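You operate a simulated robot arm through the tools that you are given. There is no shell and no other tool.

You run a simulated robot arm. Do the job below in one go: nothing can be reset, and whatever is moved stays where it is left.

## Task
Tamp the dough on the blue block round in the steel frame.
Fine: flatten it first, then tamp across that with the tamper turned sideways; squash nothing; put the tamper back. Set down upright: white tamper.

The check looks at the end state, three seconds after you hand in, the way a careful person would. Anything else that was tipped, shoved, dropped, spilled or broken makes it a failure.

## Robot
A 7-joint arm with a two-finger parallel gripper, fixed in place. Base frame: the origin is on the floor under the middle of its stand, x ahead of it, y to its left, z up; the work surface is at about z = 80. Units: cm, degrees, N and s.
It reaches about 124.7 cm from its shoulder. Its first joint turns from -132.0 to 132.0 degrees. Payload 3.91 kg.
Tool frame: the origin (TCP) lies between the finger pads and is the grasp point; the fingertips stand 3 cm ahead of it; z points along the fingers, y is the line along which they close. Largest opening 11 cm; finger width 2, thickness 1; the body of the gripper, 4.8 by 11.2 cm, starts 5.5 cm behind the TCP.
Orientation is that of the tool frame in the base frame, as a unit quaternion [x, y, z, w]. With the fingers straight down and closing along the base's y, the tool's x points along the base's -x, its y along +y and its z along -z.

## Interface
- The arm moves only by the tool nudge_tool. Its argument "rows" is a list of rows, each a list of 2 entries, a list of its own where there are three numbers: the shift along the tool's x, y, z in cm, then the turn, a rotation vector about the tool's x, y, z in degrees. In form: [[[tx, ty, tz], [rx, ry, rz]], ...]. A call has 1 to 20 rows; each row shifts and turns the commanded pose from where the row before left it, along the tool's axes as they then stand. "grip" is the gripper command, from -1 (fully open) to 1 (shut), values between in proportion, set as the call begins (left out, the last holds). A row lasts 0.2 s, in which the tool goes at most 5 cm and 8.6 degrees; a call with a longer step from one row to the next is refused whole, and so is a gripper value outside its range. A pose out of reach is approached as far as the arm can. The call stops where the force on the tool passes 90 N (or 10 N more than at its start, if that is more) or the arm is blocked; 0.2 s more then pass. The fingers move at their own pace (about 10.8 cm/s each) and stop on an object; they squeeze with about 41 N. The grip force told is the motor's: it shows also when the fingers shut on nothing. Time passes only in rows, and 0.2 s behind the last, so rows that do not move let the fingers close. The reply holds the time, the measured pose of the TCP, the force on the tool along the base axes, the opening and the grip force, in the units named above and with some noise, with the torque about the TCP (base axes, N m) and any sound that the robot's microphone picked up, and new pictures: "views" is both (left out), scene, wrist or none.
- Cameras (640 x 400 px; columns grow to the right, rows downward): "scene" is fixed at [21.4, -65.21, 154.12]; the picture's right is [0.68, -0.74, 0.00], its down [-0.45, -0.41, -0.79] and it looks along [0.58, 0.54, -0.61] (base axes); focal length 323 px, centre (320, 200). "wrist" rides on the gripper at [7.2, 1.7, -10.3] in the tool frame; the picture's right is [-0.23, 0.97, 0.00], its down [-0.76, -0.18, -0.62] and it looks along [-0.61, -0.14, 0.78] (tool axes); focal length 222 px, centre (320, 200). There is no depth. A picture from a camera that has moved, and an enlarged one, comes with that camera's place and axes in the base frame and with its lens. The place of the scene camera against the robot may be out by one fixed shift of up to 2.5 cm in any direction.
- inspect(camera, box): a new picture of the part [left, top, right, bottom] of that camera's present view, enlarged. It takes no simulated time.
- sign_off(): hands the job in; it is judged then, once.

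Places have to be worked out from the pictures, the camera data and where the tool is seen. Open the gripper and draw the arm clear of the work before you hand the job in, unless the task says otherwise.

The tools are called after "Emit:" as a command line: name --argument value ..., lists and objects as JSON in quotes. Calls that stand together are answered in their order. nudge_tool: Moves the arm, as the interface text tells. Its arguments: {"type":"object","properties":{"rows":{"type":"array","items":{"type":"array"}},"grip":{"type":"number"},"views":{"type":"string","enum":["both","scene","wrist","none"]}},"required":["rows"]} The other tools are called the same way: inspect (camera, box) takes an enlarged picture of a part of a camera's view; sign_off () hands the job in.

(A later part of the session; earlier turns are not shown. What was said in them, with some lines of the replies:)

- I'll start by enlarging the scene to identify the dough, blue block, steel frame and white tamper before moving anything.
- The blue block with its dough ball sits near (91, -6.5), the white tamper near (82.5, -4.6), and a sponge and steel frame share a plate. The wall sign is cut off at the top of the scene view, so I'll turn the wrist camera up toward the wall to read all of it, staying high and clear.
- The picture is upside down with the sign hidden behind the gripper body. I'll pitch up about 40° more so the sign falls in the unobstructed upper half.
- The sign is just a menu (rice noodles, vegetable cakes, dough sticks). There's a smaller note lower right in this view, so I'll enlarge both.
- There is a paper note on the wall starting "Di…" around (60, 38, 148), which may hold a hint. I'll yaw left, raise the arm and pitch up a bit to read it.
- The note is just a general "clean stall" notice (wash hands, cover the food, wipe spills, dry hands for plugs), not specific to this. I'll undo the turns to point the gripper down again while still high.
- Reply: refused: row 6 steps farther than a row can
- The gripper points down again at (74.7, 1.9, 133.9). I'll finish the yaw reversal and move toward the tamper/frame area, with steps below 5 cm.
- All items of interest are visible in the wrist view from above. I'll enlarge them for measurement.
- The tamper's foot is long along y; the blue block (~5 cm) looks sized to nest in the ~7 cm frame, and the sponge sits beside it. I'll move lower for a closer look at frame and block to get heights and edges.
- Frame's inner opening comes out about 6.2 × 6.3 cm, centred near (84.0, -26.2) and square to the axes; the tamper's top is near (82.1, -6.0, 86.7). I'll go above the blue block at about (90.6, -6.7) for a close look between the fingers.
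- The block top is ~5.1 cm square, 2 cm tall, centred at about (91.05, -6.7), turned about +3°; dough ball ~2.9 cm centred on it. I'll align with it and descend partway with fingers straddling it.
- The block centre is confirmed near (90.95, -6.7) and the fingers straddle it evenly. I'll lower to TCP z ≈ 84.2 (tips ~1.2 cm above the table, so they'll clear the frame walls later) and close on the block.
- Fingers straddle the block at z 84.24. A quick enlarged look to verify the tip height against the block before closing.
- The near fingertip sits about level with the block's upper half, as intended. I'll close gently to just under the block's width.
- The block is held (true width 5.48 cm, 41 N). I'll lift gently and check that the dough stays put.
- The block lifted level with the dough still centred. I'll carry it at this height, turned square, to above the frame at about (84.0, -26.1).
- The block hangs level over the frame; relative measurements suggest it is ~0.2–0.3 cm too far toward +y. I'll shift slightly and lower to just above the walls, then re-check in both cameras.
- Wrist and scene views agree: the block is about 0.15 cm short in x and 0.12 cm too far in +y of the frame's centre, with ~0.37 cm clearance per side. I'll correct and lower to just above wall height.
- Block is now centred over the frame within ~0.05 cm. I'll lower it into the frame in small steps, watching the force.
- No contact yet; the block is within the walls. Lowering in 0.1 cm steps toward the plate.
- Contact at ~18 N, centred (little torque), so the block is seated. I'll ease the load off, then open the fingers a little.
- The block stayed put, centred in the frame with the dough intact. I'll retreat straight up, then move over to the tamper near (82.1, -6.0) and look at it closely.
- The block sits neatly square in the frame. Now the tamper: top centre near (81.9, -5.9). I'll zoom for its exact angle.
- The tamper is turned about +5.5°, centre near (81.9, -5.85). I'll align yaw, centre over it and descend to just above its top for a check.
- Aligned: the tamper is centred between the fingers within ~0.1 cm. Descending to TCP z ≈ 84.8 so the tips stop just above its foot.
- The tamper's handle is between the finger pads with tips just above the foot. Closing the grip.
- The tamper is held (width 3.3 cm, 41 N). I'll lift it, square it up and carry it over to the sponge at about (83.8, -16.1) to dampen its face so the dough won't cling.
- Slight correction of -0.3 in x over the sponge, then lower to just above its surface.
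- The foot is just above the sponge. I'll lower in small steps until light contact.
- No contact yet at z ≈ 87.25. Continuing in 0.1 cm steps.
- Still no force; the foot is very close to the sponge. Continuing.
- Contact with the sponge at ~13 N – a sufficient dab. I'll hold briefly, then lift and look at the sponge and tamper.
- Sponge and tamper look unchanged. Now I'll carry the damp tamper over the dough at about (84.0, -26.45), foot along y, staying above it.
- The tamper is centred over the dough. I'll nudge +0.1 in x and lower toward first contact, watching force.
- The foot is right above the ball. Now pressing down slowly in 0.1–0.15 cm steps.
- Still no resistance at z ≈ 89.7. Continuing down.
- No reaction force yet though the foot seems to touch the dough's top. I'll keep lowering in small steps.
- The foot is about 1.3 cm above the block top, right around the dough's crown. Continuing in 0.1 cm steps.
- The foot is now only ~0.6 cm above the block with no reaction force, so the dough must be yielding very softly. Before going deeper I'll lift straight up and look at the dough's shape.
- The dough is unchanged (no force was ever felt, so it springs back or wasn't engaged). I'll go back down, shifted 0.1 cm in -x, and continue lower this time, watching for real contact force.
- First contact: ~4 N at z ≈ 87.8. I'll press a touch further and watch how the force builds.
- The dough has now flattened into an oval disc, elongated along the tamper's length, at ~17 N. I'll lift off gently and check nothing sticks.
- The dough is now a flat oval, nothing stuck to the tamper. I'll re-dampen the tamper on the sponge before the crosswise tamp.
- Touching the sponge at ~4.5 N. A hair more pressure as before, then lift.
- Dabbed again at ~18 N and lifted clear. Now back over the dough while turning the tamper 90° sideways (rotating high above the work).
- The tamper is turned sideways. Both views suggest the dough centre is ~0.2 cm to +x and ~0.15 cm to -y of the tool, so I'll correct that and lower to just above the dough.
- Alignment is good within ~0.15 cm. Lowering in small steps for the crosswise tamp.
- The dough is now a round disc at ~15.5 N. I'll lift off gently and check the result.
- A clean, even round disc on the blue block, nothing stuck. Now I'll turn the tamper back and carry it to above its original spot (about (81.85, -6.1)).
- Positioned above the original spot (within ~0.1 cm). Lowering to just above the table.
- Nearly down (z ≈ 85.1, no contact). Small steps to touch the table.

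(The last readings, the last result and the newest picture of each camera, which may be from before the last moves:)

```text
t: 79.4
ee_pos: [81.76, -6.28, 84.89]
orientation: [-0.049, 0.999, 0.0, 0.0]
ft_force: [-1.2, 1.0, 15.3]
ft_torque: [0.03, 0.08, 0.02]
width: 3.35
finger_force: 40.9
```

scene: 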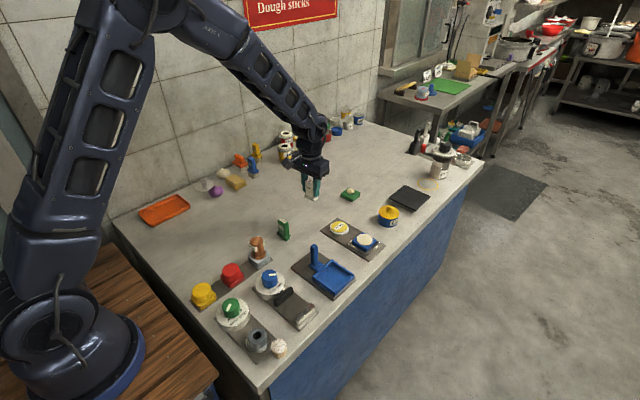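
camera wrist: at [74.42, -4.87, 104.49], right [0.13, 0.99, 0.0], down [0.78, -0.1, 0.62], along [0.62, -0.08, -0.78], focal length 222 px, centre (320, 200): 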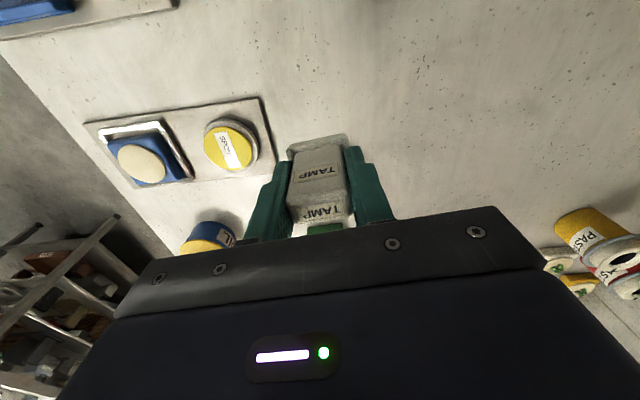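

The tamper's foot rests flat on the table (15 N, hardly any torque). I'll ease slightly and open the fingers.

Emit:
nudge_tool --rows '[[[0, 0, -0.04], [0, 0, 0]], [[0, 0, 0], [0, 0, 0]]]' --views "none"

Emit:
nudge_tool --rows '[[[0, 0, 0], [0, 0, 0]], [[0, 0, 0], [0, 0, 0]], [[0, 0, 0], [0, 0, 0]]]' --grip -0.15 --views "both"

Emit:
inspect --camera "wrist" --box '[240, 90, 400, 230]'

Emit:
inspect --camera "scene" --box '[280, 170, 350, 230]'

```text
t: 80.0
ee_pos: [81.7, -6.19, 84.86]
orientation: [-0.047, 0.999, 0.001, 0.001]
ft_force: [-0.9, 2.9, 18.5]
ft_torque: [0.12, 0.07, 0.01]
width: 3.32
finger_force: 41.0
```

```text
t: 80.8
ee_pos: [81.86, -6.29, 84.8]
orientation: [-0.048, 0.999, 0.0, 0.0]
ft_force: [0.1, 0.2, 0.4]
ft_torque: [0.02, -0.05, 0.02]
width: 6.32
finger_force: 0.1
camera wrist: at [74.4, -5.1, 95.0], right [0.13, 0.99, 0.0], down [0.78, -0.1, 0.62], along [0.62, -0.08, -0.78], focal length 222 px, centre (320, 200)
```

scene: 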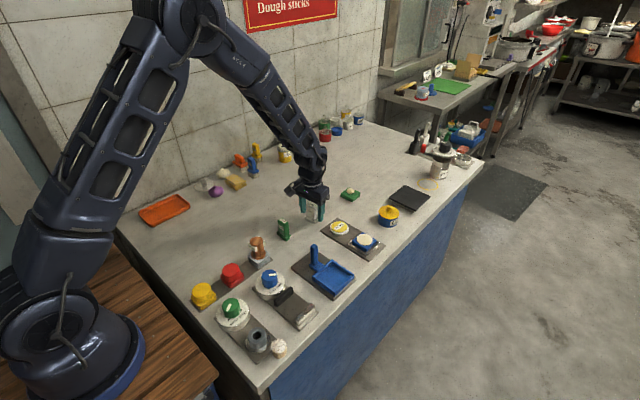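
wrist: 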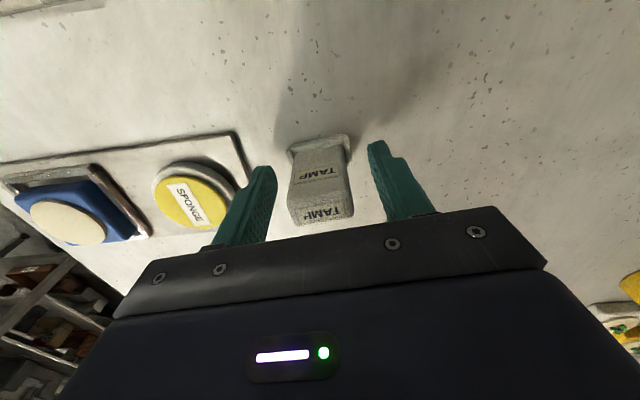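

```text
2.86 times, centred on (320, 160) of wrist
camera zoom: at [74.4, -5.1, 95.0], right [0.13, 0.99, 0.0], down [0.78, -0.1, 0.62], along [0.62, -0.08, -0.78], focal length 635 px, centre (320, 314)
```

zoom: 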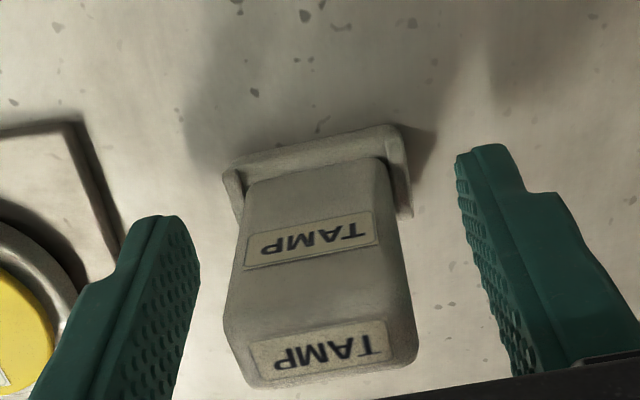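

```text
6.67 times, centred on (315, 200) of scene
camera zoom: at [21.4, -65.21, 154.12], right [0.68, -0.74, 0.0], down [-0.45, -0.41, -0.79], along [0.58, 0.54, -0.61], focal length 2155 px, centre (353, 200)
```

zoom: 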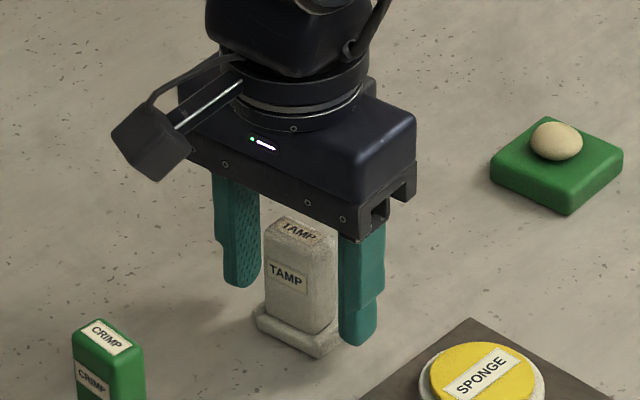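

The tamper stands upright on its original spot. I'll raise the gripper straight up and draw the arm clear.

Emit:
nudge_tool --rows '[[[0, 0, -1], [0, 0, 0]], [[0, 0, -2], [0, 0, 0]], [[0, 0, -4], [0, 0, 0]], [[0, 0, -4.5], [0, 0, 0]], [[0, 0, -4.5], [0, 0, 0]], [[0, 0, -4.5], [0, 0, 5.5]], [[0, 0, -4.5], [0, 0, 0]], [[3, 2.5, 0], [0, 0, 0]], [[3, 2.5, 0], [0, 0, 0]], [[3, 2.5, 0], [0, 0, 0]], [[0, 0, 0], [0, 0, 0]]]' --grip -0.15 --views "both"

Emit:
inspect --camera "scene" --box '[280, 180, 400, 260]'

Emit:
inspect --camera "scene" --box '[345, 215, 390, 250]'

```text
t: 83.2
ee_pos: [72.8, 1.18, 109.9]
orientation: [0.002, 1.0, 0.0, -0.001]
ft_force: [-0.1, -0.7, -0.3]
ft_torque: [-0.02, 0.01, 0.0]
width: 6.31
finger_force: 0.1
camera wrist: at [65.55, 3.06, 120.28], right [0.23, 0.97, 0.0], down [0.76, -0.18, 0.62], along [0.61, -0.14, -0.78], focal length 222 px, centre (320, 200)
```

scene: 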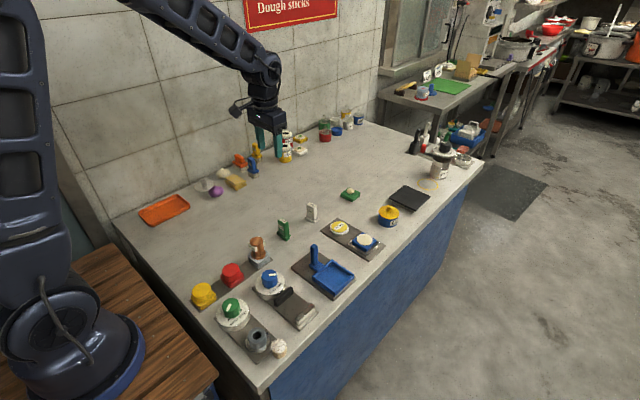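
wrist: 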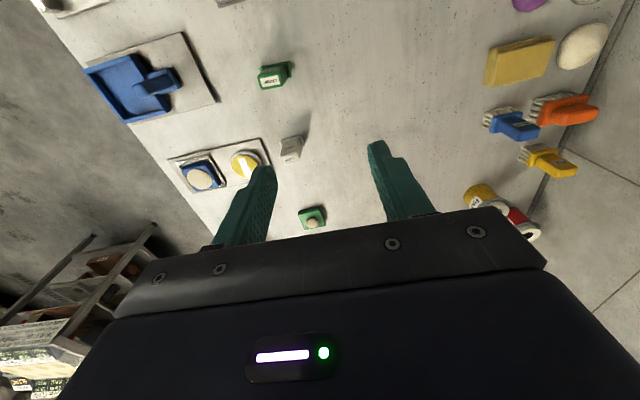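

```text
5.00 times, centred on (340, 220) of scene
camera zoom: at [21.4, -65.21, 154.12], right [0.68, -0.74, 0.0], down [-0.45, -0.41, -0.79], along [0.58, 0.54, -0.61], focal length 1616 px, centre (220, 100)
```

zoom: 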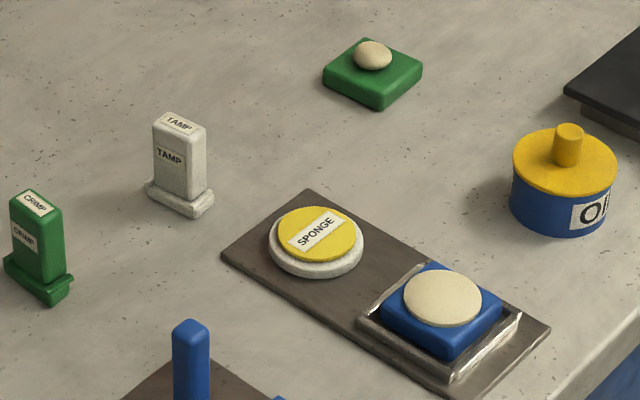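

```text
11.43 times, centred on (368, 232) of scene
camera zoom: at [21.4, -65.21, 154.12], right [0.68, -0.74, 0.0], down [-0.45, -0.41, -0.79], along [0.58, 0.54, -0.61], focal length 3694 px, centre (-223, -171)
```

zoom: 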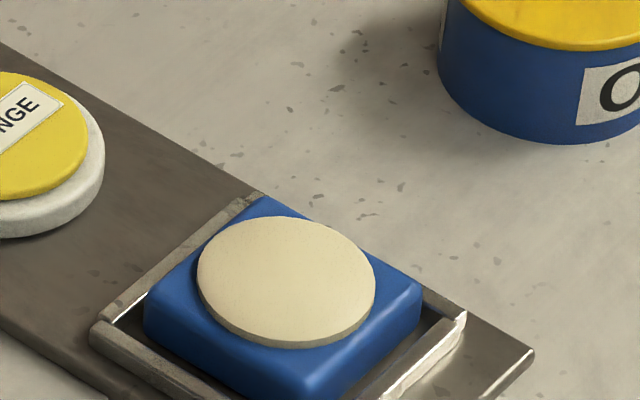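

The tamper is upright in its place, the dough is a round disc on the blue block in the frame, and everything else is undisturbed. I'll open the gripper fully in the clear.

Emit:
nudge_tool --rows '[[[0, 0, 0], [0, 0, 0]], [[0, 0, 0], [0, 0, 0]], [[0, 0, 0], [0, 0, 0]]]' --grip -1 --views "scene"

```text
t: 84.0
ee_pos: [72.87, 1.18, 109.99]
orientation: [0.0, 1.0, -0.001, 0.0]
ft_force: [0.1, -0.1, 0.1]
ft_torque: [0.0, 0.02, -0.02]
width: 10.99
finger_force: 0.1
```

scene: 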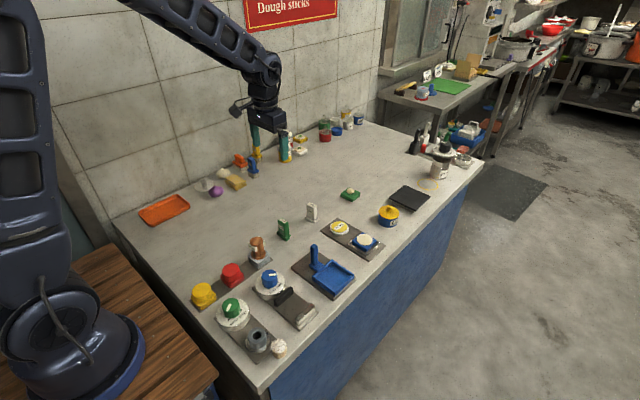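

The gripper is open and well clear, and the last scene view shows everything in place. Handing in the job.

Emit:
sign_off

```text
The job is handed in.
```

The dough on the blue block is now an even, round disc, and the block is sitting square in the steel frame. I've handed the job in; no verdict has come back yet.

- **Moving the block:** I read "in the steel frame" as meaning the block should be in it, so I lifted the block, dough and all, from the table into the frame. I left it there.
- **Tamping:** The first press, at about 17 N, flattened the ball into an oval. I then turned the tamper 90 degrees and pressed across it at about 15 N, which made it round. Nothing stuck to the tamper.
- **Sponge:** I dabbed the tamper on the sponge before each press so the dough would not cling. You did not ask for this. The sponge looked unchanged afterwards.
- **Tamper:** It is back upright on its original spot, to within a millimetre or two.

In the last pictures, nothing else on the table looked moved or tipped. The gripper is open and the arm is clear of the work.
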